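You operate a simulated robot arm through the tools that you are given. There is no shell and no other tool. Be economical: measure what you need, move in short steps, check, and stop when the job is done.

You run a simulated robot arm. Do the job below in one go: nothing can be reset, and whatever is moved stays where it is left.

## Task
Move the red pan to the small ring and simmer it there.
Fine: turn the big ring off before you lift it; small ring's knob to HIGH, one push on its key, knob to LOW, let it simmer for over four seconds, then turn it off.
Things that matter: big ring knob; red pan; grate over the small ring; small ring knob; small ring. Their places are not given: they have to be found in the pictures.

Only the result counts: the job must be done as asked and must still hold three seconds after the hand-in. Knocking over, shifting, dropping, spilling or breaking anything else fails it.

## Robot
A 6-joint arm with a two-finger parallel gripper, fixed in place. Base frame: the origin is at the foot of the arm, x ahead of it, y to its left, z up. Lengths are in m, angles in degrees, forces in N, time in s.
With the tool pointing down near the work surface it reaches from about 0.2 to 0.66 m from the base axis. Its first joint turns from -166.0 to 166.0 degrees. Payload 4.1 kg.
Tool frame: the origin (TCP) lies between the finger pads and is the grasp point; the fingertips stand 0.023 m ahead of it; z points along the fingers, y is the line along which they close. The gripper opens to 0.094 m. The fingers are 0.038 m wide and 0.01 m thick; the gripper's body (0.054 by 0.096 m) begins 0.039 m behind the TCP.
Orientation is that of the tool frame in the base frame, as a unit quaternion [w, x, y, z]. With the fingers straight down and closing along the base's y, the tool's x points along the base's -x, its y along +y and its z along -z.

## Interface
- The arm moves only by the tool apply_moves. Its argument "targets" is text: rows parted by semicolons, each of 7 numbers parted by spaces: the opening in per cent of the stroke, from 0 (shut) to 100 (fully open), then the shift along the tool's x, y, z in units of 100 mm (1.0 is 100 mm), then the turn, a rotation vector about the tool's x, y, z in units of 90 degrees (1.0 is 90 degrees). In form: claw dx dy dz ax ay az; .... A call has 1 to 20 rows; each row is the pose to reach, as a shift and turn from the pose commanded when the call began, along the tool's axes at that moment. A call with a number of a shift or a turn outside -1 to 1 is refused whole. Rows are played at 5 a second. More than 0.05 m and 8.6 degrees between two rows, or a gripper value outside its range, and nothing of the call is played. A pose out of reach is approached as far as the arm can. The call stops where the force on the tool passes 40 N (or 10 N more than at its start, if that is more) or the arm is blocked; 0.2 s more then pass. The fingers move at their own pace (about 0.045 m/s each) and stop on an object; they squeeze with about 29 N. The grip force told is the motor's: it shows also when the fingers shut on nothing. Time passes only in rows, and 0.2 s behind the last, so rows that repeat a pose let the fingers close. It gives the time, the measured TCP pose, the force on the tool (base axes), the opening and the grip force at its end, in the units of the frame above (readings bear some noise), and new pictures: "show" is both (left out), scene, wrist or none.
- Cameras (640 x 400 px; columns grow to the right, rows downward): "scene" is fixed at [0.0496, -0.502, 1.4612]; the picture's right is [0.87, -0.49, 0.00], its down [-0.17, -0.30, -0.94] and it looks along [0.46, 0.82, -0.34] (base axes); focal length 328 px, centre (320, 200). "wrist" rides on the gripper at [-0.039, 0, -0.044] in the tool frame; the picture's right is [0.00, -1.00, 0.00], its down [0.97, 0.00, -0.24] and it looks along [0.24, 0.00, 0.97] (tool axes); focal length 218 px, centre (320, 200).
- move_column(by): slides the trunk up (or, below 0, down) by that many m; the arm rides with it, the base frame stays. It gives what a move gives, with no picture.
- point_at(camera, pixels): for up to 12 pixels [column, row] of the newest picture of that camera ("zoom" is the newest enlarged one), the place [x, y, z] in the base frame of the surface seen there, good to about 0.002 m. No time passes.
- close_up(camera, box): a new picture of the part [left, top, right, bottom] of that camera's present view, enlarged. No time passes.
- job_done(): hands the job in; it is judged then, once.

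Work in short steps. Measure before you move; look again where a grasp or a placing could have gone wrong, and mend it. You have 80 turns and 120 pictures in all, those below and enlarged ones among them. Open the gripper and draw the arm clear of the work before you hand the job in, unless the task says otherwise; then end with one line.

The tools are called after "Request:" by a JSON object that holds its "name" and its "arguments". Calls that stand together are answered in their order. apply_moves: Moves the arm, as the interface text tells. Its arguments: {"type":"object","properties":{"targets":{"type":"string"},"show":{"type":"string","enum":["both","scene","wrist","none"]}},"required":["targets"]} The other tools are called the same way: move_column (by) slides the trunk up or down; point_at (camera, pixels) gives the place of the surface under pixels of a picture; close_up (camera, box) takes an enlarged picture of a part of a camera's view; job_done () hands the job in.

At the start:

```text
clock: 0.0
tool_pos: [0.3395, 0.1304, 1.2766]
tool_rot: [0.002, 0.0, 1.0, 0.002]
contact_force: [-0.2, 0.7, 1.0]
gripper_width: 0.0939
finger_force: 0.0
trunk travel left (down, up): [-0.393, 0.197]
```

scene: 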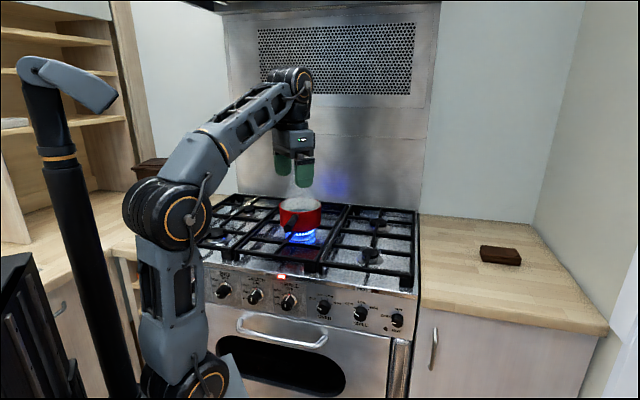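
wrist: 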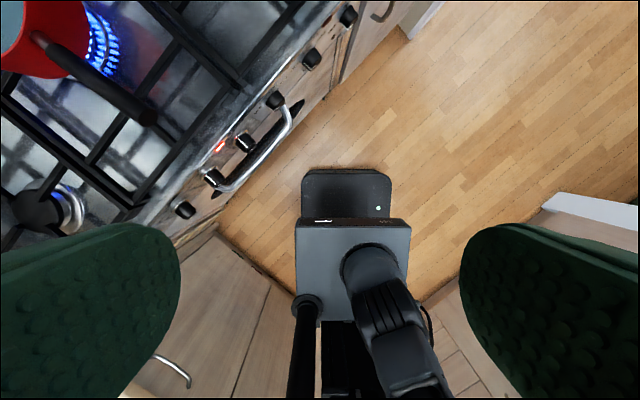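

The scene shows the red pan near (300,215) over a lit burner, with the knob panel at rows 285-320. I enlarge both the panel and the hob.

Request:
{"name": "close_up", "arguments": {"camera": "scene", "box": [200, 260, 420, 340]}}

Request:
{"name": "close_up", "arguments": {"camera": "scene", "box": [190, 180, 430, 300]}}

```text
2.91 times, centred on (310, 300) of scene
```

zoom: 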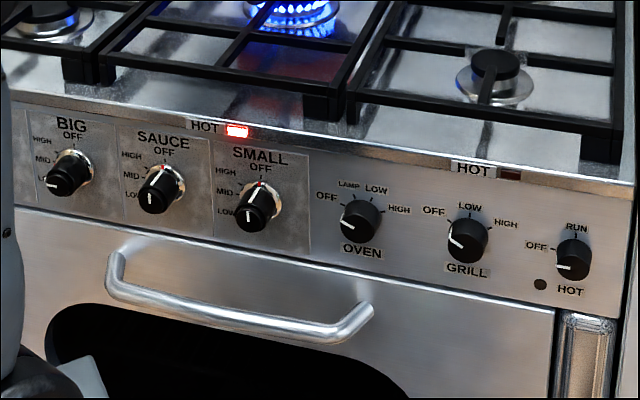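

```text
2.67 times, centred on (310, 240) of scene
```

zoom: 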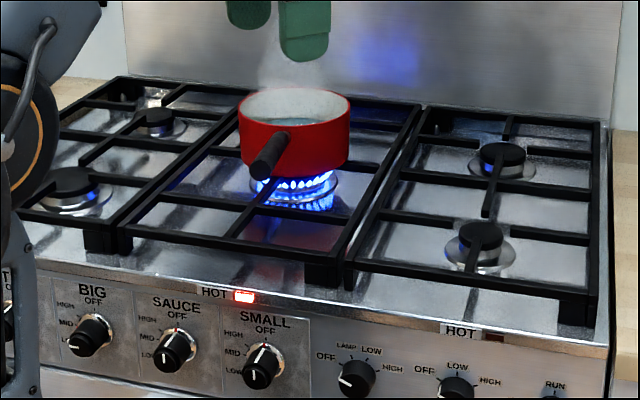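

The panel carries BIG, SAUCE and SMALL knobs, and more may be hidden on the left. I measure the knobs, burners and pan.

Request:
{"name": "point_at", "arguments": {"camera": "scene", "pixels": [[223, 291], [255, 297], [288, 302], [324, 307], [360, 313], [284, 276], [221, 233], [249, 224], [371, 255], [378, 238], [301, 236], [236, 297]]}}

Request:
{"name": "point_at", "arguments": {"camera": "zoom", "pixels": [[295, 95], [245, 110], [345, 110], [265, 165], [285, 135], [250, 170], [305, 165], [75, 180], [155, 115], [490, 230], [500, 150], [10, 280]]}}

Request:
{"name": "close_up", "arguments": {"camera": "wrist", "box": [0, 0, 380, 240]}}

```text
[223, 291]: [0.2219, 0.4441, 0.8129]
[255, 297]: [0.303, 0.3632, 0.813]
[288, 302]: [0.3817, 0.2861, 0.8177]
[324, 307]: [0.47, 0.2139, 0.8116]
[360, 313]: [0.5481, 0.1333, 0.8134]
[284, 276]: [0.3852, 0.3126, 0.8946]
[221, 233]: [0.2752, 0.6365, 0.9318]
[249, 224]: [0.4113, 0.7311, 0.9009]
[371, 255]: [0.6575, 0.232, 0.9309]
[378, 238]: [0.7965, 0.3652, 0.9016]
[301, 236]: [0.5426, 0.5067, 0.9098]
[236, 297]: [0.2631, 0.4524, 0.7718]
```

```text
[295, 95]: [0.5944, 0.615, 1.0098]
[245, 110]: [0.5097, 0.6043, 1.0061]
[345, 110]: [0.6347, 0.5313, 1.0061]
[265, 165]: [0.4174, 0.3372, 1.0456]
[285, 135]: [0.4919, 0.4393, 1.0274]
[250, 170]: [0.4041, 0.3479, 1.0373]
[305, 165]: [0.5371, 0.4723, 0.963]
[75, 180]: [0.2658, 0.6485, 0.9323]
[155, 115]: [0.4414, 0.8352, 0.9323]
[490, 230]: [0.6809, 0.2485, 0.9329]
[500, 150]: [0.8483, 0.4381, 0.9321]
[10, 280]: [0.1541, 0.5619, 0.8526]
```

```text
1.67 times, centred on (190, 120) of wrist
```

zoom: 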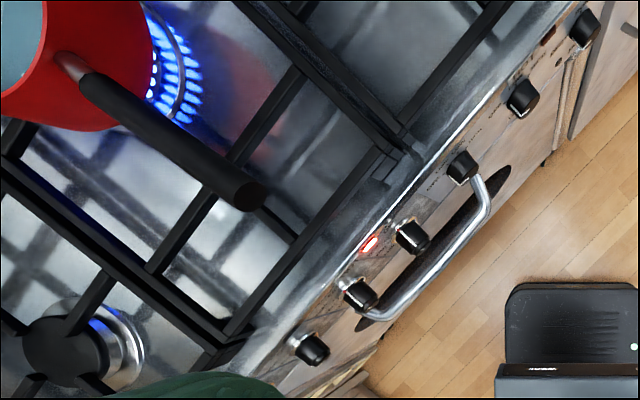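

The close-ups seem sharply rendered, so I zoom further on the knob trio and the burners.

Request:
{"name": "close_up", "arguments": {"camera": "scene", "box": [205, 272, 253, 302]}}

Request:
{"name": "close_up", "arguments": {"camera": "scene", "box": [264, 284, 312, 314]}}

Request:
{"name": "close_up", "arguments": {"camera": "scene", "box": [190, 240, 238, 320]}}

Request:
{"name": "close_up", "arguments": {"camera": "scene", "box": [325, 215, 421, 275]}}

```text
13.33 times, centred on (229, 287) of scene
```

zoom: 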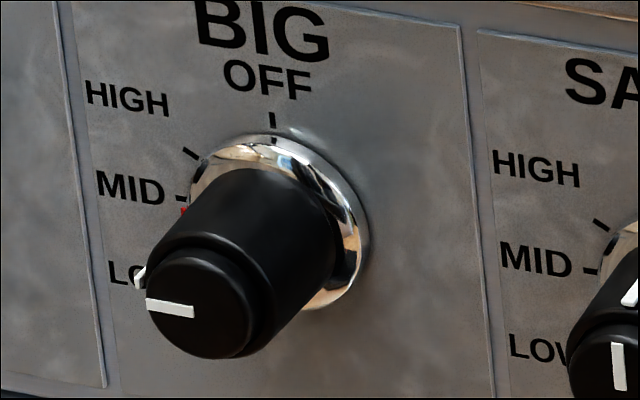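

```text
13.33 times, centred on (288, 299) of scene
```

zoom: 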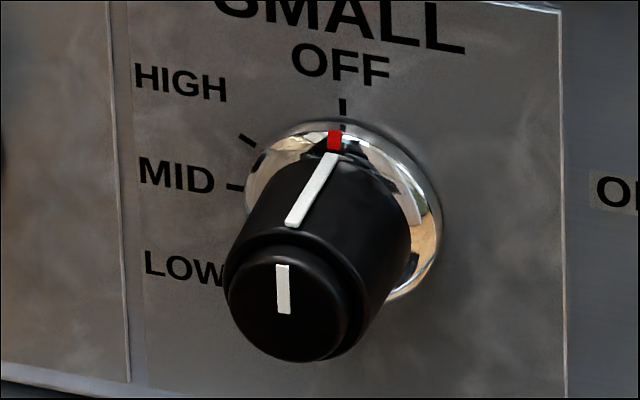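

```text
5.00 times, centred on (214, 280) of scene
```

zoom: 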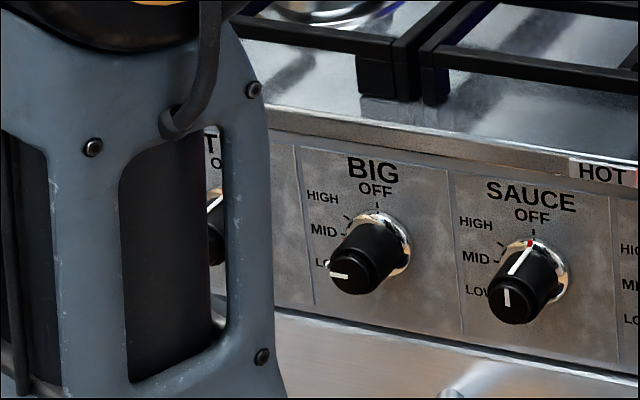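

```text
6.67 times, centred on (373, 245) of scene
```

zoom: 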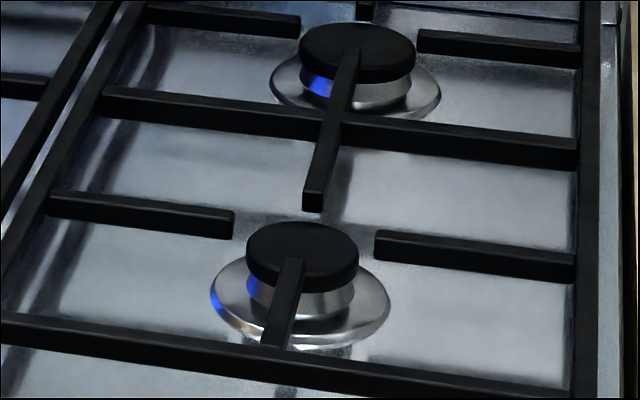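

The BIG knob's pointer is at MID, SAUCE and SMALL are at OFF, and another knob is hidden behind the arm at zoom (212,200). I turn the tool 46° so its x axis lines up with the stove, and shift it left and back.

Request:
{"name": "apply_moves", "arguments": {"targets": "100 0.14 0.13 0 0 0 -0.0736; 100 0.28 0.26 0 0 0 -0.147; 100 0.43 0.39 0 0 0 -0.221; 100 0.57 0.51 0 0 0 -0.294; 100 0.71 0.64 0 0 0 -0.368; 100 0.86 0.77 0 0 0 -0.441; 100 1.0 0.9 0 0 0 -0.515", "show": "both"}}

```text
clock: 1.6
tool_pos: [0.2381, 0.2184, 1.275]
tool_rot: [0.002, -0.394, 0.919, 0.0]
contact_force: [0.3, 0.3, -0.2]
gripper_width: 0.094
finger_force: 0.0
trunk travel left (down, up): [-0.393, 0.197]
```

scene: 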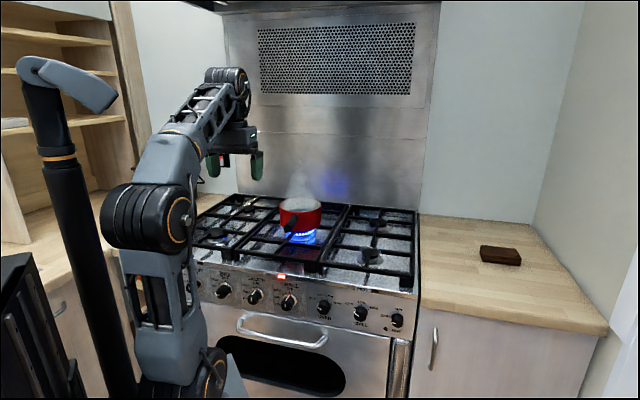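
wrist: 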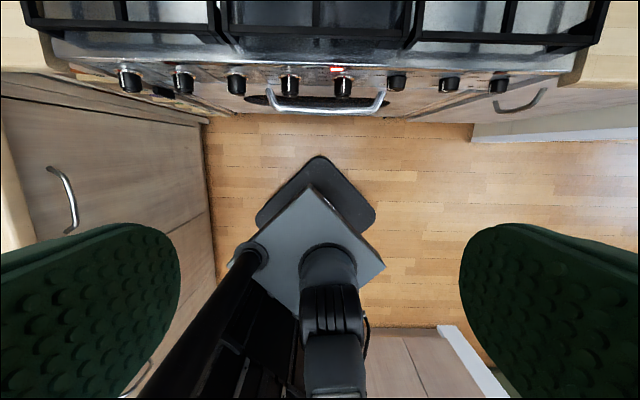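

Eight knobs are now visible in the wrist picture, so two lie left of BIG. I pitch the tool up by about 60° and go down 0.1 m to see the panel faces.

Request:
{"name": "apply_moves", "arguments": {"targets": "100 0.1 0 0.1 0 -0.083 0; 100 0.2 0 0.2 0 -0.167 0; 100 0.2 0 0.3 0 -0.25 0; 100 0.2 0 0.4 0 -0.333 0; 100 0.2 0 0.5 0 -0.417 0; 100 0.2 0 0.6 0 -0.5 0; 100 0.2 0 0.8 0 -0.583 0; 100 0.2 0 1.0 0 -0.667 0", "show": "both"}}

```text
clock: 3.4
tool_pos: [0.2279, 0.2068, 1.1773]
tool_rot: [0.463, -0.34, 0.794, 0.198]
contact_force: [0.2, -0.4, -0.1]
gripper_width: 0.094
finger_force: 0.2
trunk travel left (down, up): [-0.393, 0.197]
```

scene: 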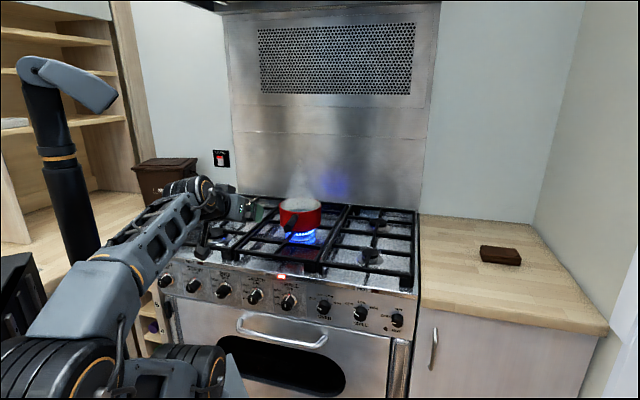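
wrist: 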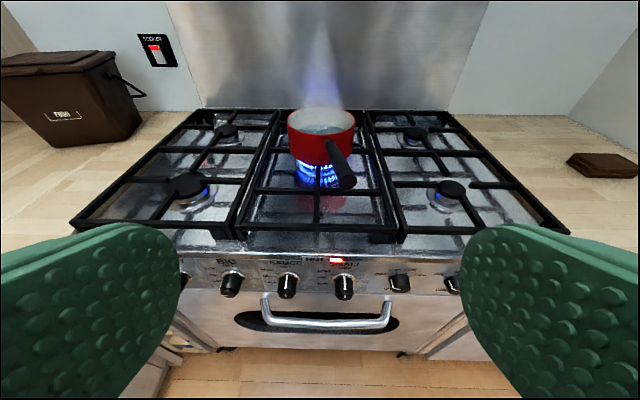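

The panel's left part is now clear in the scene view at (160-240, 280-300). I enlarge it, and the burners in the wrist view.

Request:
{"name": "close_up", "arguments": {"camera": "scene", "box": [150, 260, 246, 320]}}

Request:
{"name": "close_up", "arguments": {"camera": "wrist", "box": [60, 90, 580, 260]}}

Request:
{"name": "close_up", "arguments": {"camera": "wrist", "box": [170, 230, 470, 320]}}

Request:
{"name": "close_up", "arguments": {"camera": "scene", "box": [310, 285, 420, 345]}}

```text
6.67 times, centred on (198, 290) of scene
```

zoom: 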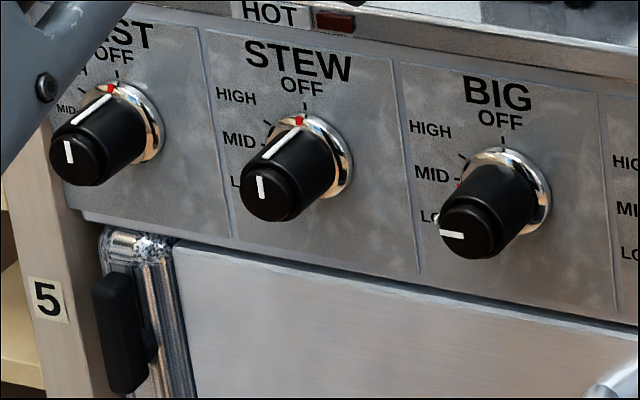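

```text
1.23 times, centred on (320, 175) of wrist
```

zoom: 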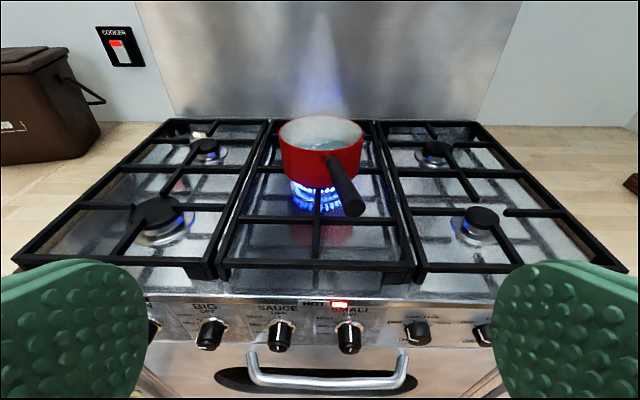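

```text
2.13 times, centred on (320, 275) of wrist
```

zoom: 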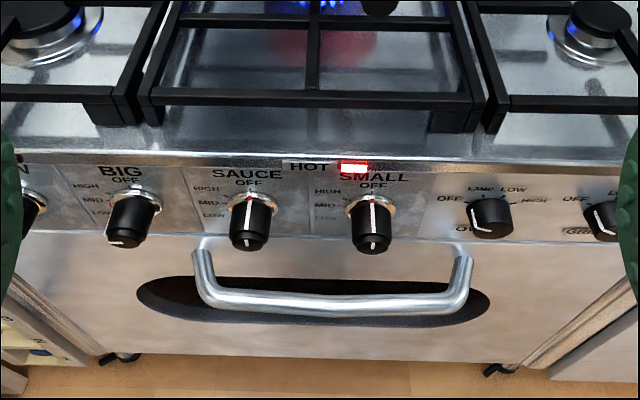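

```text
5.82 times, centred on (365, 315) of scene
```

zoom: 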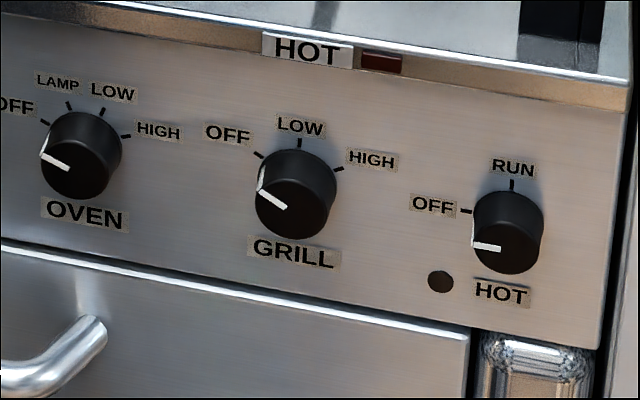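

Five ring knobs: …ST, STEW, BIG (lit centre), SAUCE, SMALL. By apparent size the right-front burner looks smallest. I enlarge the four corner burners and the pan to measure them.

Request:
{"name": "close_up", "arguments": {"camera": "wrist", "box": [370, 110, 530, 210]}}

Request:
{"name": "point_at", "arguments": {"camera": "wrist", "pixels": [[439, 190], [464, 190], [404, 136], [427, 136], [216, 134], [239, 134], [169, 188], [209, 188], [449, 186], [415, 133], [189, 185], [228, 130]]}}

Request:
{"name": "close_up", "arguments": {"camera": "wrist", "box": [260, 90, 388, 210]}}

```text
4.00 times, centred on (450, 160) of wrist
```

zoom: 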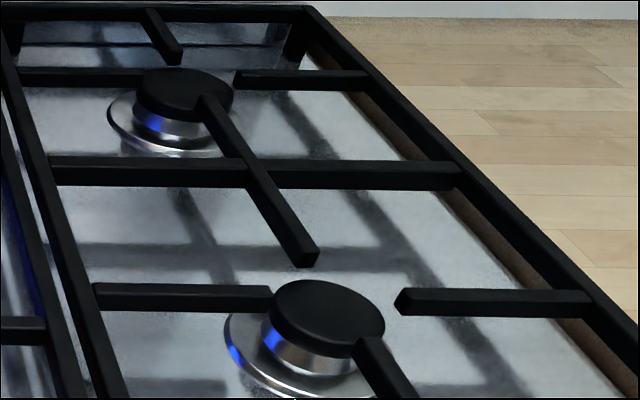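

```text
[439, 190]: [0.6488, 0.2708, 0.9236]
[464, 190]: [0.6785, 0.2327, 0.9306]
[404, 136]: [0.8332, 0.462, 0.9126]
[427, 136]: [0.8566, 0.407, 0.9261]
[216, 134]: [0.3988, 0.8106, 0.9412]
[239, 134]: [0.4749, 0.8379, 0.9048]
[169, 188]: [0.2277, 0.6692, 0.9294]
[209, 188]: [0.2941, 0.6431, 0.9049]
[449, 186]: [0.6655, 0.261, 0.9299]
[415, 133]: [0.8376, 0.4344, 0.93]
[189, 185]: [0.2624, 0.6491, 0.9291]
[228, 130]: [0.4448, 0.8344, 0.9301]
```

```text
3.33 times, centred on (324, 150) of wrist
```

zoom: 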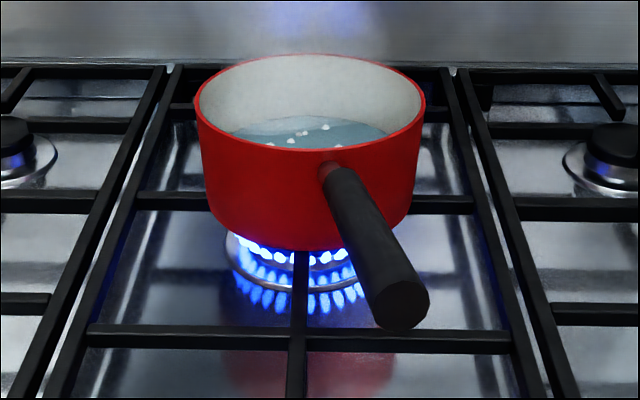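

Right-front has the smallest cap. I now measure the pan rim, handle and bottom from this zoom.

Request:
{"name": "point_at", "arguments": {"camera": "zoom", "pixels": [[197, 100], [424, 100], [310, 54], [290, 147], [335, 168], [345, 185], [365, 235], [385, 285], [345, 235], [388, 235], [290, 245], [400, 305]]}}

Request:
{"name": "close_up", "arguments": {"camera": "wrist", "box": [418, 160, 498, 210]}}

```text
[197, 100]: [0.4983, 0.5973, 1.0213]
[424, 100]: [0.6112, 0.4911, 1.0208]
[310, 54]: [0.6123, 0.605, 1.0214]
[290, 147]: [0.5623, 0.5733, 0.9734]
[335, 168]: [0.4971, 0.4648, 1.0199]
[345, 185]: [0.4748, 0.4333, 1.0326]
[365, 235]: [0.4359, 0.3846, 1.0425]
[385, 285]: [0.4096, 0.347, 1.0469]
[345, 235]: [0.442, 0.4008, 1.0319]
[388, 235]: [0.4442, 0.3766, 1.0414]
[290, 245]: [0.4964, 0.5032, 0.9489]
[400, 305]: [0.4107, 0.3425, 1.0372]
```

```text
8.00 times, centred on (458, 185) of wrist
```

zoom: 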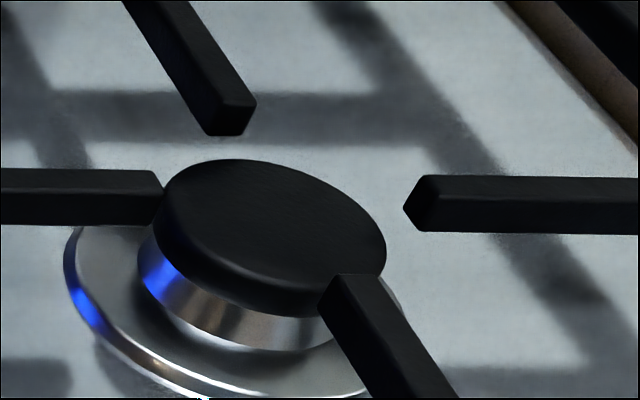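

Pan centre is about (0.556,0.547), with its rim at z 1.021. The handle runs from (0.497,0.465) to (0.408,0.343), rising about 12°. I measure the small ring's cap and the prongs of its grate.

Request:
{"name": "point_at", "arguments": {"camera": "zoom", "pixels": [[168, 200], [382, 250], [245, 163], [275, 295], [270, 230], [150, 180], [235, 103], [430, 185], [345, 285], [60, 178], [560, 185], [160, 30]]}}

```text
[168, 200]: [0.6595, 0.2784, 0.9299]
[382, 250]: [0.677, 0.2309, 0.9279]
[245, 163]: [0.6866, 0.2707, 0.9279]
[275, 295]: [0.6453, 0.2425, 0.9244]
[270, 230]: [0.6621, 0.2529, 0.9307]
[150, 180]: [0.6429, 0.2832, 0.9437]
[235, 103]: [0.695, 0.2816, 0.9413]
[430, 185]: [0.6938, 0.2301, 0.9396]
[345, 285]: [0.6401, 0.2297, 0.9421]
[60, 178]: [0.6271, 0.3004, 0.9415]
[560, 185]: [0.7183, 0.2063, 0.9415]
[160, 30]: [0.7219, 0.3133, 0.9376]
```

Small ring centre is about (0.667,0.255) and the grate top z is 0.942. Next I get the knob geometry: end faces and panel plane around BIG and SMALL.

Request:
{"name": "close_up", "arguments": {"camera": "scene", "box": [205, 272, 253, 302]}}

Request:
{"name": "point_at", "arguments": {"camera": "zoom", "pixels": [[200, 310], [160, 290], [240, 310], [205, 265], [200, 350], [272, 118], [190, 155], [180, 197], [420, 100], [440, 350], [60, 100], [250, 190]]}}

Request:
{"name": "close_up", "arguments": {"camera": "scene", "box": [264, 284, 312, 314]}}

Request:
{"name": "point_at", "arguments": {"camera": "zoom", "pixels": [[285, 310], [232, 300], [340, 310], [290, 262], [290, 352], [343, 105], [245, 140], [235, 187], [500, 100], [500, 350], [180, 350], [345, 200]]}}

```text
13.33 times, centred on (229, 287) of scene
```

zoom: 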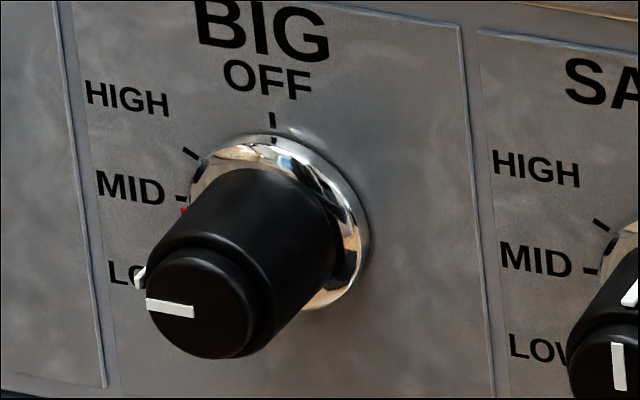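

```text
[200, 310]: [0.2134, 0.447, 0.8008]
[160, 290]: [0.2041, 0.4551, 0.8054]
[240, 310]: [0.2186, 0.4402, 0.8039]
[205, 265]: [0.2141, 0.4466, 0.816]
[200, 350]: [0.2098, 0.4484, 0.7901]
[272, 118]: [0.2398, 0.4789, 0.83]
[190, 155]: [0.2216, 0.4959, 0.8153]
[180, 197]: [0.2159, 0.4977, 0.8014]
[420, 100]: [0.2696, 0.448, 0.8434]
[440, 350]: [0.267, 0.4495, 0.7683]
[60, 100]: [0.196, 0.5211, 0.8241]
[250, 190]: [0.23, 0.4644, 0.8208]
```

```text
13.33 times, centred on (288, 299) of scene
```

zoom: 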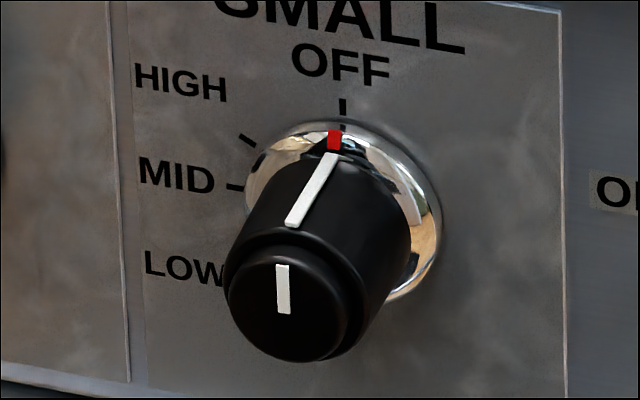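

```text
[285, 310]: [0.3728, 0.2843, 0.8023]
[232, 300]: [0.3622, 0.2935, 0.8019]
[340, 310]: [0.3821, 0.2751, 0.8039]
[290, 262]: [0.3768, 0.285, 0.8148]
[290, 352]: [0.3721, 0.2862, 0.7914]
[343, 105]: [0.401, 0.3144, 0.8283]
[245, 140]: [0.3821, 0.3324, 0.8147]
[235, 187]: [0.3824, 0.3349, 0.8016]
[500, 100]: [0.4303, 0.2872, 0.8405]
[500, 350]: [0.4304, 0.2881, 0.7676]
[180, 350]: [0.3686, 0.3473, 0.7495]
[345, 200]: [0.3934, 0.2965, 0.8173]
```

The panel plane is vertical at d≈0.507, with d along (0.707,0.707). The BIG axis is at u≈-0.168, z≈0.802; SMALL at u≈0.062, z≈0.802. Ticks: OFF at the top, HIGH about 60°, MID 90° and (by symmetry) LOW about 120° counterclockwise. I check the oven handle and then level the tool and go down.

Request:
{"name": "point_at", "arguments": {"camera": "scene", "pixels": [[283, 342], [241, 322], [325, 338], [262, 336]]}}

Request:
{"name": "apply_moves", "arguments": {"targets": "100 0.133 0.2 0.169 0 -0.067 0; 100 0.266 0.4 0.338 0 -0.133 0; 100 0.4 0.6 0.508 0 -0.2 0; 100 0.533 0.8 0.677 0 -0.267 0; 100 0.666 1.0 0.846 0 -0.333 0", "show": "both"}}

```text
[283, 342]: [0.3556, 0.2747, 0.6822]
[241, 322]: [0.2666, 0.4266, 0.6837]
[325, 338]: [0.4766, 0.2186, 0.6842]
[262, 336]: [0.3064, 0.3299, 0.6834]
```

```text
clock: 4.6
tool_pos: [0.1806, 0.3439, 1.1024]
tool_rot: [0.651, -0.279, 0.649, 0.278]
contact_force: [0.2, -0.6, -0.1]
gripper_width: 0.0943
finger_force: 0.2
out of reach, approached as far as the arm can: row 3, 4, 5
trunk travel left (down, up): [-0.393, 0.197]
```

scene: 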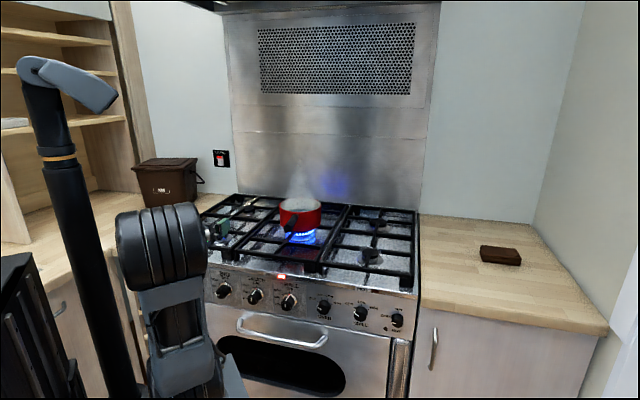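
wrist: 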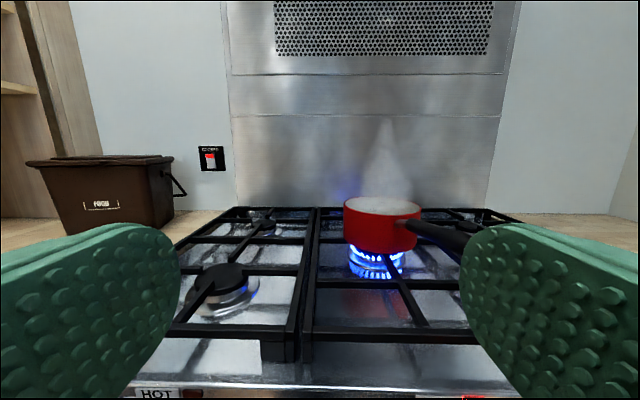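

The oven handle is at z≈0.684, well below the knobs. The arm is folded too tightly at this height, but it already has the right attitude, so I lower the trunk by 0.3 m to bring the tool to knob height.

Request:
{"name": "move_column", "arguments": {"by": -0.3}}

Request:
{"name": "apply_moves", "arguments": {"targets": "100 0 0 0 0 0 0", "show": "both"}}

```text
clock: 7.6
tool_pos: [0.1825, 0.3434, 0.8036]
tool_rot: [0.652, -0.277, 0.65, 0.276]
contact_force: [-0.5, -0.6, 0.0]
gripper_width: 0.0939
finger_force: 0.1
trunk travel left (down, up): [-0.093, 0.497]
```

```text
clock: 8.0
tool_pos: [0.1819, 0.3424, 0.8022]
tool_rot: [0.652, -0.277, 0.649, 0.277]
contact_force: [-0.2, 1.0, 0.2]
gripper_width: 0.094
finger_force: 0.0
trunk travel left (down, up): [-0.093, 0.497]
```

scene: 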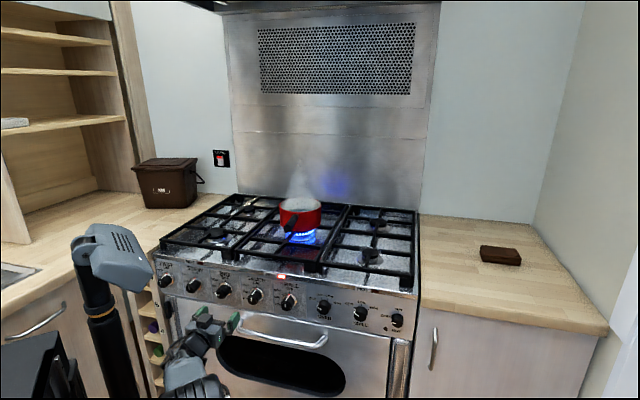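
wrist: 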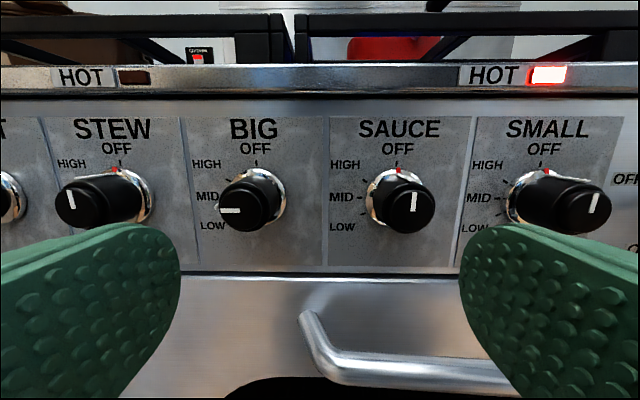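

Now the panel is seen head-on: BIG points to MID at (230,210), and the OFF/HIGH/MID/LOW ticks are clear. I measure BIG and SMALL here and enlarge BIG.

Request:
{"name": "close_up", "arguments": {"camera": "wrist", "box": [184, 120, 328, 250]}}

Request:
{"name": "point_at", "arguments": {"camera": "wrist", "pixels": [[245, 205], [220, 200], [270, 205], [256, 162], [219, 197], [256, 175], [285, 195], [580, 208], [556, 208], [604, 208], [397, 163], [545, 163]]}}

```text
3.08 times, centred on (256, 185) of wrist
```

zoom: 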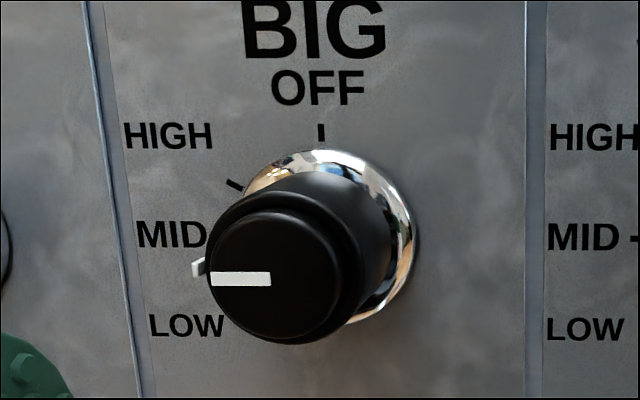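

```text
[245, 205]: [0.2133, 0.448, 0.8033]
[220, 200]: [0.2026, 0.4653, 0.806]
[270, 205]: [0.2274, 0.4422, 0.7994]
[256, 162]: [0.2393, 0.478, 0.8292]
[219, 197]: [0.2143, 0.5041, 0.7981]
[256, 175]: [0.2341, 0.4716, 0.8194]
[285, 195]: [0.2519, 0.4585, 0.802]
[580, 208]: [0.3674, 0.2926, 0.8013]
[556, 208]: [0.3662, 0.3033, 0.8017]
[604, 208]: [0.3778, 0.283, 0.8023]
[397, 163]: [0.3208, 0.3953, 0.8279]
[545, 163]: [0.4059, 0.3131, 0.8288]
```

BIG's axis is at u≈-0.1685, z≈0.802, with its pointer rib on the left. I go in front of it, square up the yaw, and in the same call test that the commanded pose is sound with a short move.

Request:
{"name": "apply_moves", "arguments": {"targets": "100 0 0.27 0.15 0.012 0 0; 100 0 0.542 0.297 0.012 0 0; 100 0 0.542 0.297 0.012 0 0", "show": "none"}}

```text
clock: 8.8
tool_pos: [0.1603, 0.4014, 0.7991]
tool_rot: [0.653, -0.272, 0.652, 0.271]
contact_force: [0.1, -0.2, -0.8]
gripper_width: 0.0942
finger_force: 0.0
trunk travel left (down, up): [-0.093, 0.497]
```

In place within 3 mm. I roll -45° with a small correction, then look.

Request:
{"name": "apply_moves", "arguments": {"targets": "100 -0.03 -0.02 0 0 0 -0.083; 100 -0.03 -0.02 0 0 0 -0.167; 100 -0.03 -0.02 0 0 0 -0.25; 100 -0.03 -0.02 0 0 0 -0.333; 100 -0.03 -0.02 0 0 0 -0.417; 100 -0.03 -0.02 0 0 0 -0.5; 100 -0.03 -0.02 0 0 0 -0.5", "show": "wrist"}}

```text
clock: 10.4
tool_pos: [0.1634, 0.4012, 0.8063]
tool_rot: [0.708, -0.501, 0.498, 0.0]
contact_force: [0.1, -0.2, -0.2]
gripper_width: 0.0941
finger_force: 0.0
trunk travel left (down, up): [-0.093, 0.497]
```

wrist: 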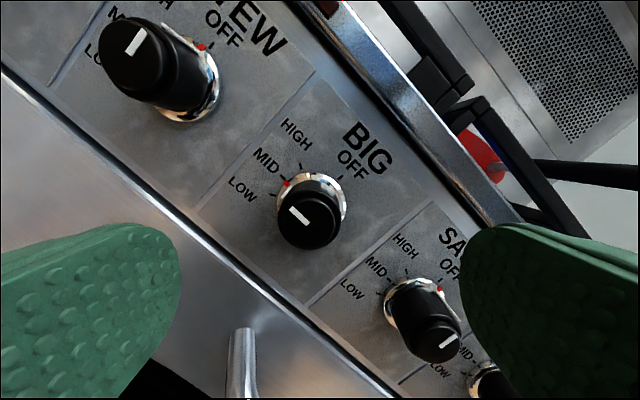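

The knob at (308,220) lies between the fingers along the closing line. I advance 0.07 m and close on it.

Request:
{"name": "apply_moves", "arguments": {"targets": "100 0.014 0.014 0.25 0 0 0; 100 0.014 0.014 0.5 0 0 0; 100 0.014 0.014 0.69 0 0 0; 100 0.014 0.014 0.69 0 0 0", "show": "both"}}

```text
clock: 11.4
tool_pos: [0.2116, 0.4501, 0.8054]
tool_rot: [0.708, -0.501, 0.498, 0.001]
contact_force: [1.0, 1.2, -0.2]
gripper_width: 0.094
finger_force: 0.1
trunk travel left (down, up): [-0.093, 0.497]
```

scene: 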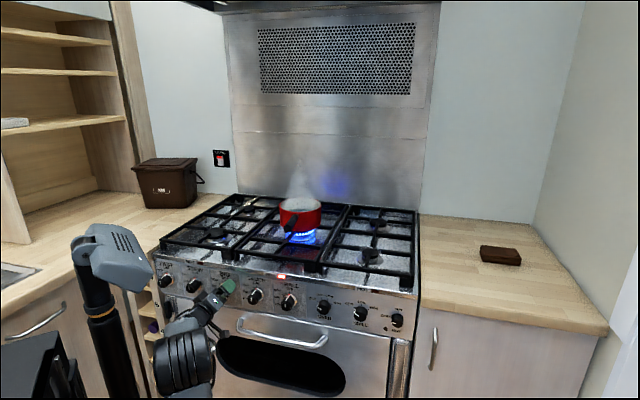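
wrist: 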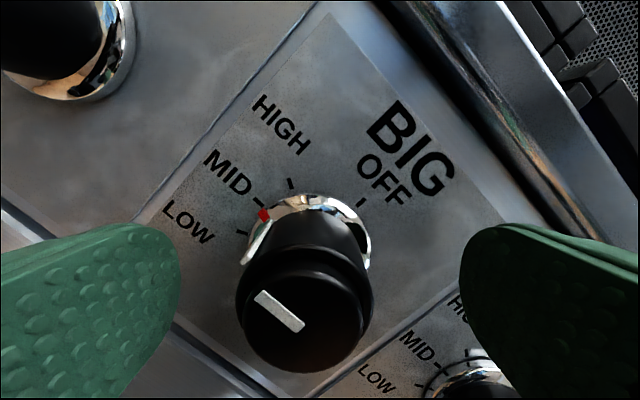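

The knob sits about 4 mm toward +y (column 303 vs 320). I shift and close.

Request:
{"name": "apply_moves", "arguments": {"targets": "100 0 0.035 0 0 0 0; 60 0 0.035 0 0 0 0; 30 0 0.035 0 0 0 0; 15 0 0.035 0 0 0 0; 15 0 0.035 0 0 0 0; 15 0 0.035 0 0 0 0; 15 0 0.035 0 0 0 0", "show": "wrist"}}

```text
clock: 13.0
tool_pos: [0.2095, 0.4523, 0.8018]
tool_rot: [0.707, -0.502, 0.499, 0.002]
contact_force: [-3.2, 3.9, -8.4]
gripper_width: 0.0384
finger_force: 45.2
trunk travel left (down, up): [-0.093, 0.497]
```

wrist: 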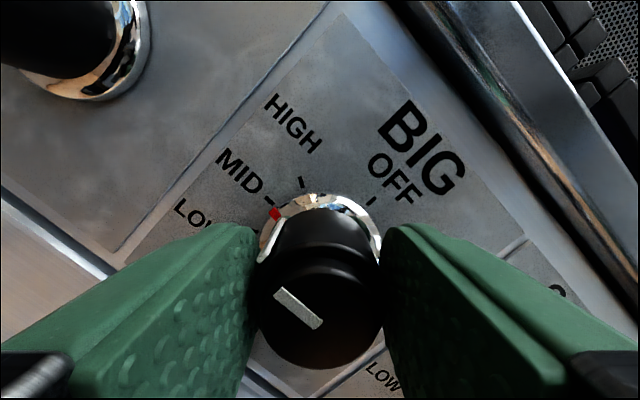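

Gripped (width 0.038). I turn clockwise 90° toward OFF.

Request:
{"name": "apply_moves", "arguments": {"targets": "15 0 0.01 0 0 0 0.077; 15 0 0.01 0 0 0 0.154; 15 0 0.01 0 0 0 0.231; 15 0 0.01 0 0 0 0.308; 15 0 0.01 0 0 0 0.385; 15 0 0.01 0 0 0 0.462; 15 0 0.01 0 0 0 0.538; 15 0 0.01 0 0 0 0.615; 15 0 0.01 0 0 0 0.692; 15 0 0.01 0 0 0 0.769; 15 0 0.01 0 0 0 0.846; 15 0 0.01 0 0 0 0.923; 15 0 0.01 0 0 0 1.0; 15 0 0.01 0 0 0 1.0", "show": "both"}}

```text
clock: 15.6
tool_pos: [0.2125, 0.4514, 0.803]
tool_rot: [0.535, -0.051, 0.714, 0.449]
contact_force: [21.3, -5.4, -5.1]
gripper_width: 0.0383
finger_force: 45.3
out of reach, approached as far as the arm can: row 12
trunk travel left (down, up): [-0.093, 0.497]
stopped in row 12: the force on the tool passed its limit (the readings are from after the stop); the commanded pose is now the measured one
```

scene: 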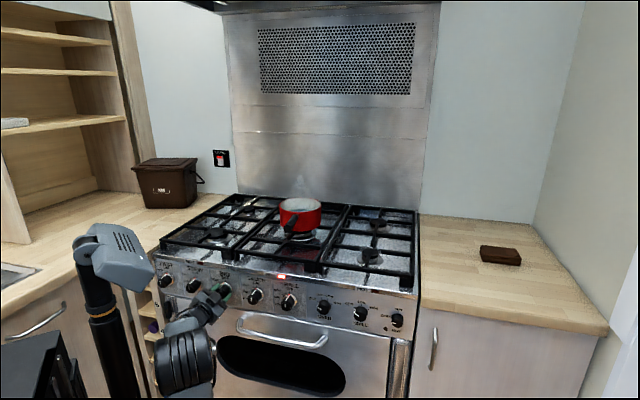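
wrist: 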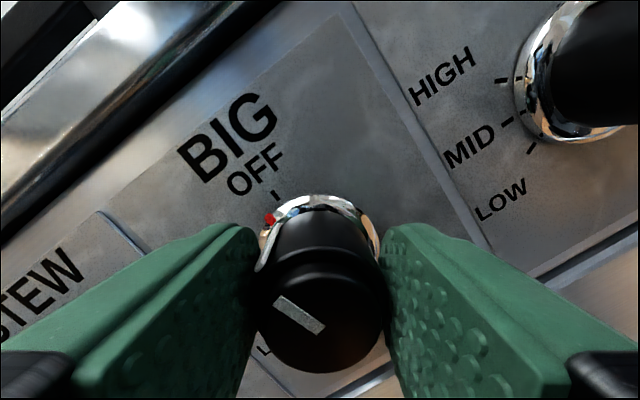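

The flame is out, and the knob turned about 81°. I release, back off and inspect how close the pointer is to OFF.

Request:
{"name": "apply_moves", "arguments": {"targets": "40 0 0 0 0 0 0; 100 0 0 0 0 0 0; 100 0 0 0 0 0 0; 100 0 0 -0.3 0 0 0; 100 0 0 -0.6 0 0 0", "show": "wrist"}}

Request:
{"name": "close_up", "arguments": {"camera": "scene", "box": [205, 272, 253, 302]}}

```text
clock: 16.8
tool_pos: [0.165, 0.4076, 0.805]
tool_rot: [0.535, -0.053, 0.713, 0.45]
contact_force: [-0.3, 1.0, -1.1]
gripper_width: 0.094
finger_force: 0.1
trunk travel left (down, up): [-0.093, 0.497]
```

wrist: 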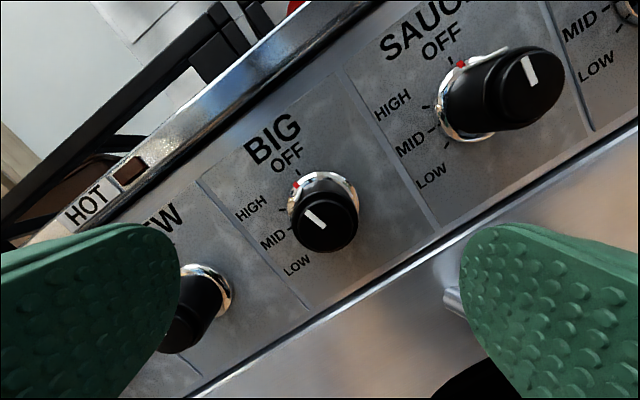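

```text
13.33 times, centred on (229, 287) of scene
```

zoom: 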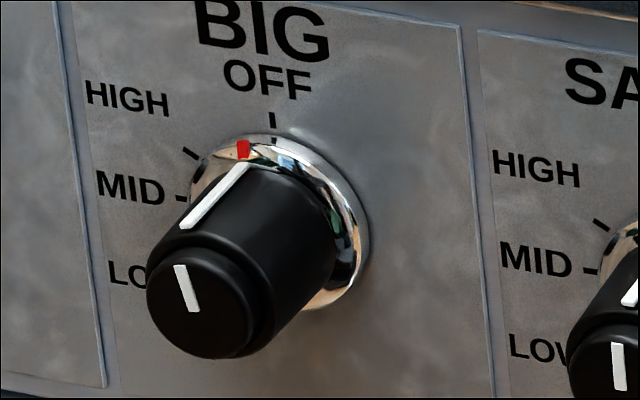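

The pointer is still about 16° short of OFF. I roll the tool back 50° for range, and regrip.

Request:
{"name": "apply_moves", "arguments": {"targets": "100 0 0 0 0 0 -0.08; 100 0 0 0 0 0 -0.16; 100 0 0 0 0 0 -0.24; 100 0 0 0 0 0 -0.32; 100 0 0 0 0 0 -0.4; 100 0 0 0 0 0 -0.48; 100 0 0 0 0 0 -0.56; 100 0 0 0.3 0 0 -0.56; 100 0 0 0.6 0 0 -0.56; 100 0 0 0.6 0 0 -0.56", "show": "wrist"}}

```text
clock: 19.0
tool_pos: [0.2095, 0.4503, 0.8053]
tool_rot: [0.676, -0.352, 0.622, 0.178]
contact_force: [0.1, 0.2, 0.2]
gripper_width: 0.094
finger_force: 0.2
trunk travel left (down, up): [-0.093, 0.497]
```

wrist: 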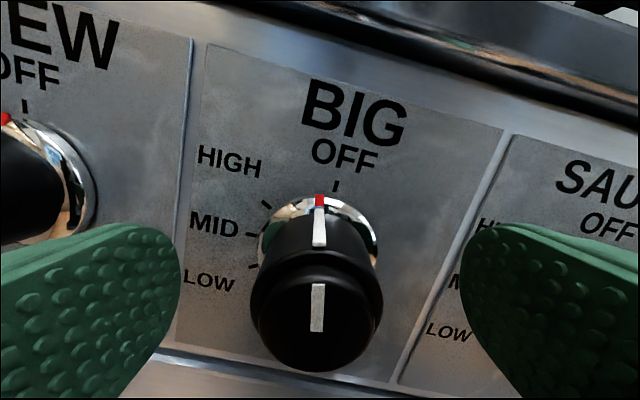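

The pointer is upright in the tilted picture and the tool roll is about -15°. I close, turn +18° (OFF is at the top), release and back off.

Request:
{"name": "apply_moves", "arguments": {"targets": "60 0 0 0 0 0 0; 30 0 0 0 0 0 0; 15 0 0 0 0 0 0; 15 0 0 0 0 0 0; 15 0 0 0 0 0 0; 15 0 0 0 0 0 0; 15 0 0 0 0 0 0.07; 15 0 0 0 0 0 0.14; 15 0 0 0 0 0 0.2; 15 0 0 0 0 0 0.2", "show": "wrist"}}

Request:
{"name": "close_up", "arguments": {"camera": "wrist", "box": [220, 120, 420, 245]}}

```text
clock: 21.2
tool_pos: [0.2094, 0.4496, 0.8034]
tool_rot: [0.64, -0.248, 0.67, 0.283]
contact_force: [8.2, -6.4, 3.4]
gripper_width: 0.0382
finger_force: 45.0
trunk travel left (down, up): [-0.093, 0.497]
```

wrist: 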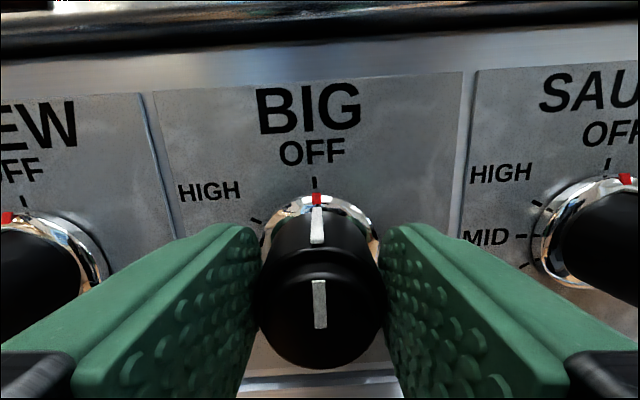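

```text
3.20 times, centred on (320, 182) of wrist
```

zoom: 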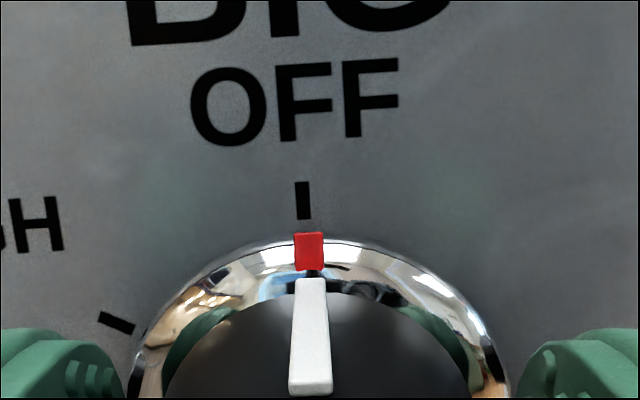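

BIG is aligned with OFF. I release and back away 0.1 m.

Request:
{"name": "apply_moves", "arguments": {"targets": "40 0 0 0 0 0 0; 100 0 0 0 0 0 0; 100 0 0 0 0 0 0; 100 0 0 -0.35 0 0 0; 100 0 0 -0.7 0 0 0; 100 0 0 -1.0 0 0 0", "show": "wrist"}}

Request:
{"name": "close_up", "arguments": {"camera": "scene", "box": [205, 200, 325, 310]}}

```text
clock: 22.6
tool_pos: [0.1398, 0.382, 0.8024]
tool_rot: [0.639, -0.251, 0.67, 0.284]
contact_force: [0.2, 0.2, 0.4]
gripper_width: 0.094
finger_force: 0.1
trunk travel left (down, up): [-0.093, 0.497]
```

wrist: 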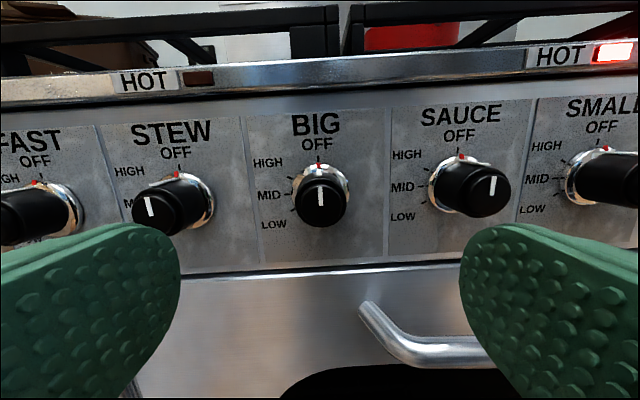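

```text
3.64 times, centred on (265, 255) of scene
```

zoom: 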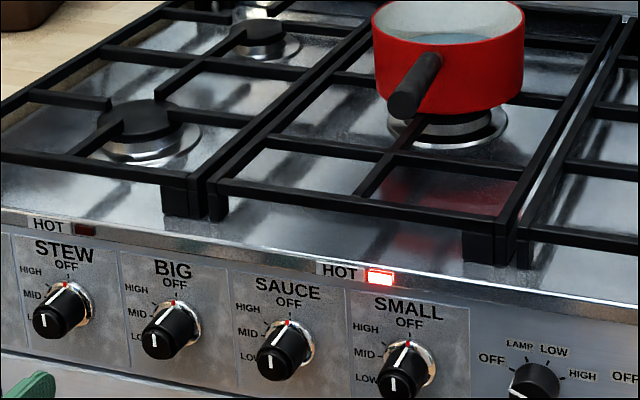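

BIG is off; now the pan. I raise the trunk 0.42 m, then correct the yaw to the handle's 54° and level the closing axis.

Request:
{"name": "move_column", "arguments": {"by": 0.42}}

Request:
{"name": "apply_moves", "arguments": {"targets": "100 0 0 0 -0.05 0 -0.02; 100 0 0 0 -0.106 0 -0.038; 100 0 0 0 -0.106 0.08 -0.038; 100 0 0 0 -0.106 0.08 -0.038", "show": "none"}}

```text
refused: 0.42 is not a number from -0.4 to 0.4
```

```text
clock: 23.6
tool_pos: [0.1384, 0.3818, 0.8048]
tool_rot: [0.581, -0.34, 0.674, 0.303]
contact_force: [-0.7, 0.2, 0.3]
gripper_width: 0.094
finger_force: 0.0
trunk travel left (down, up): [-0.093, 0.497]
```

The lift was refused for its size, so I lift by 0.4 m.

Request:
{"name": "move_column", "arguments": {"by": 0.4}}

```text
clock: 27.4
tool_pos: [0.1373, 0.3818, 1.2055]
tool_rot: [0.582, -0.34, 0.674, 0.303]
contact_force: [-0.4, 0.0, 0.1]
gripper_width: 0.0942
finger_force: 0.0
trunk travel left (down, up): [-0.493, 0.097]
```

Attitude fine. I pitch the tool down to 45° while moving toward the handle's tail.

Request:
{"name": "apply_moves", "arguments": {"targets": "100 0.06 -0.2 0.11 0 0.082 0; 100 0.12 -0.39 0.23 0 0.164 0; 100 0.19 -0.59 0.34 0 0.246 0; 100 0.25 -0.79 0.46 0 0.328 0; 100 0.311 -0.985 0.571 0 0.41 0; 100 0.311 -0.985 0.571 0 0.41 0", "show": "both"}}

```text
clock: 28.8
tool_pos: [0.248, 0.3662, 1.165]
tool_rot: [0.338, -0.418, 0.824, 0.179]
contact_force: [0.3, 0.4, -0.2]
gripper_width: 0.094
finger_force: 0.1
trunk travel left (down, up): [-0.493, 0.097]
```

scene: 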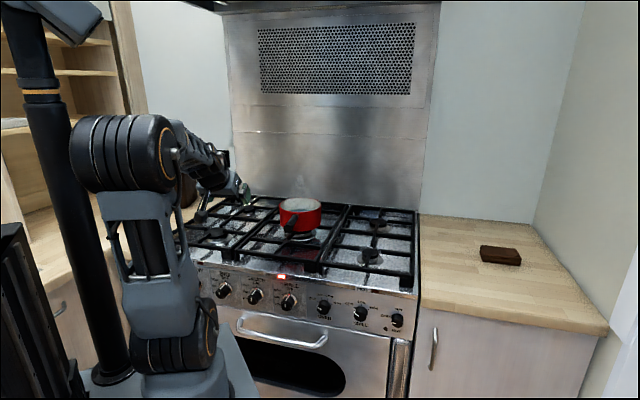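
wrist: 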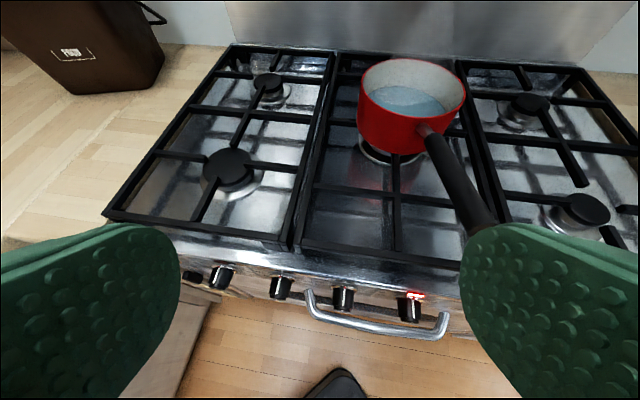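

The handle is at (460,180) to the right. I move half-way to the pregrasp at a safe height.

Request:
{"name": "apply_moves", "arguments": {"targets": "100 -0.1 -0.325 0.233 0 0 0; 100 -0.2 -0.65 0.467 0 0 0; 100 -0.294 -0.976 0.701 0 0 0; 100 -0.294 -0.976 0.701 0 0 0", "show": "wrist"}}

```text
clock: 29.8
tool_pos: [0.3684, 0.3662, 1.137]
tool_rot: [0.337, -0.417, 0.824, 0.179]
contact_force: [0.3, -0.5, -0.2]
gripper_width: 0.0941
finger_force: 0.0
trunk travel left (down, up): [-0.493, 0.097]
```

wrist: 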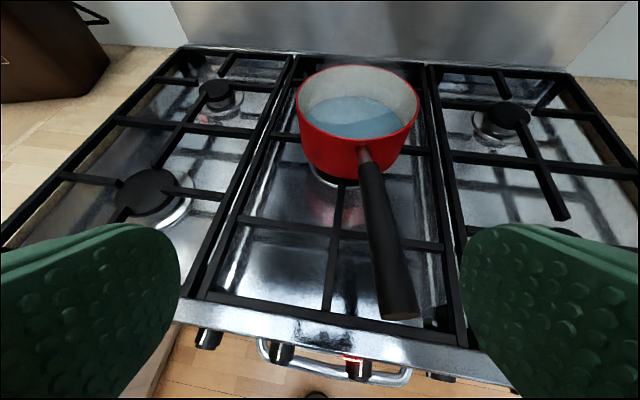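

The handle runs from (368,165) to (395,310). I re-measure it from this nearer view before the approach.

Request:
{"name": "point_at", "arguments": {"camera": "wrist", "pixels": [[372, 180], [376, 200], [381, 225], [386, 250], [392, 280], [364, 152], [366, 225], [395, 225], [297, 95], [418, 105], [360, 67], [338, 133]]}}

```text
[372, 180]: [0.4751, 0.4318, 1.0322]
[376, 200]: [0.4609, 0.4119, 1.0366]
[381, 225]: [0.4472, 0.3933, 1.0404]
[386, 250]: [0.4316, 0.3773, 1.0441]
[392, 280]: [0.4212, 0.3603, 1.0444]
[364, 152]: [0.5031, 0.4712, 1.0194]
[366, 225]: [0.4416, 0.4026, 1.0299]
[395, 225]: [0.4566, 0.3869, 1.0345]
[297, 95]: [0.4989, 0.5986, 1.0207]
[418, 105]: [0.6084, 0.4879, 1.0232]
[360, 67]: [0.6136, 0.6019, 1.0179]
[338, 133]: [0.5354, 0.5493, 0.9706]
```

Line and heights agree. I go to the pregrasp (y -0.048) and halfway along the approach.

Request:
{"name": "apply_moves", "arguments": {"targets": "100 0 -0.24 0.1 0 0 0; 100 0 -0.481 0.3 0 0 0; 100 0 -0.481 0.65 0 0 0; 100 0 -0.481 0.95 0 0 0; 100 0 -0.481 0.95 0 0 0", "show": "wrist"}}

```text
clock: 31.0
tool_pos: [0.4468, 0.394, 1.0706]
tool_rot: [0.338, -0.418, 0.824, 0.179]
contact_force: [0.8, 0.7, -0.3]
gripper_width: 0.0938
finger_force: 0.1
trunk travel left (down, up): [-0.493, 0.097]
```

wrist: 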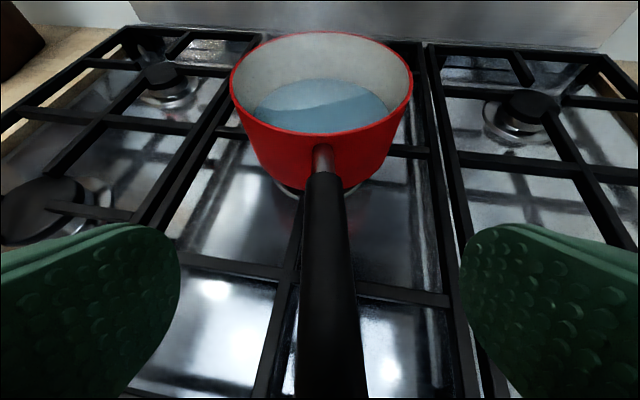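

The handle is centred at column 325. At 45° the palm would touch the handle behind the grip, so I steepen by 20° first, then go down onto it.

Request:
{"name": "apply_moves", "arguments": {"targets": "100 0 0 0 0 0.075 0; 100 0 0 0 0 0.15 0; 100 0 0 0 0 0.22 0; 100 0 0 0.23 0 0.22 0; 100 0 0 0.46 0 0.22 0; 100 0 0 0.66 0 0.22 0; 100 0 0 0.66 0 0.22 0", "show": "both"}}

```text
clock: 32.6
tool_pos: [0.4736, 0.4311, 1.0224]
tool_rot: [0.191, -0.442, 0.87, 0.104]
contact_force: [-0.2, 0.3, -0.3]
gripper_width: 0.0939
finger_force: 0.1
trunk travel left (down, up): [-0.493, 0.097]
```

scene: 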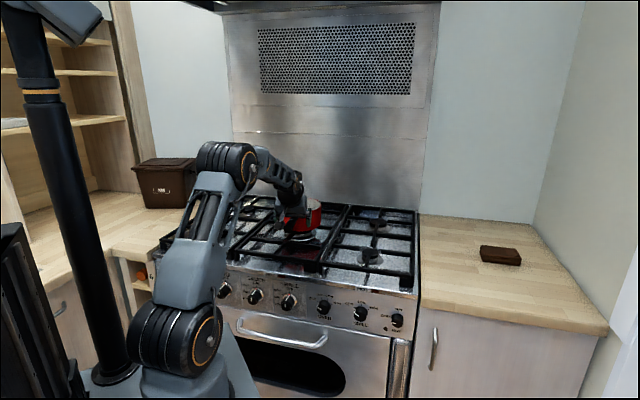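
wrist: 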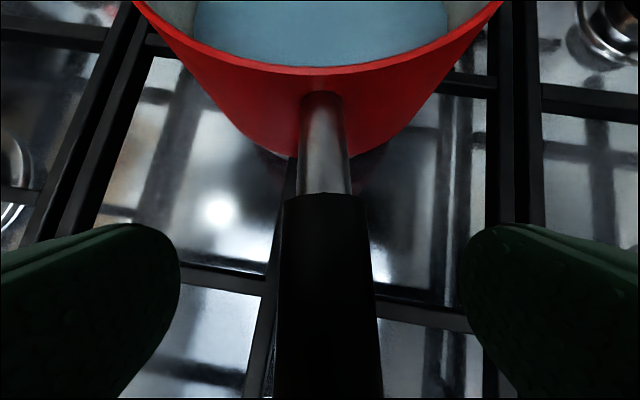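

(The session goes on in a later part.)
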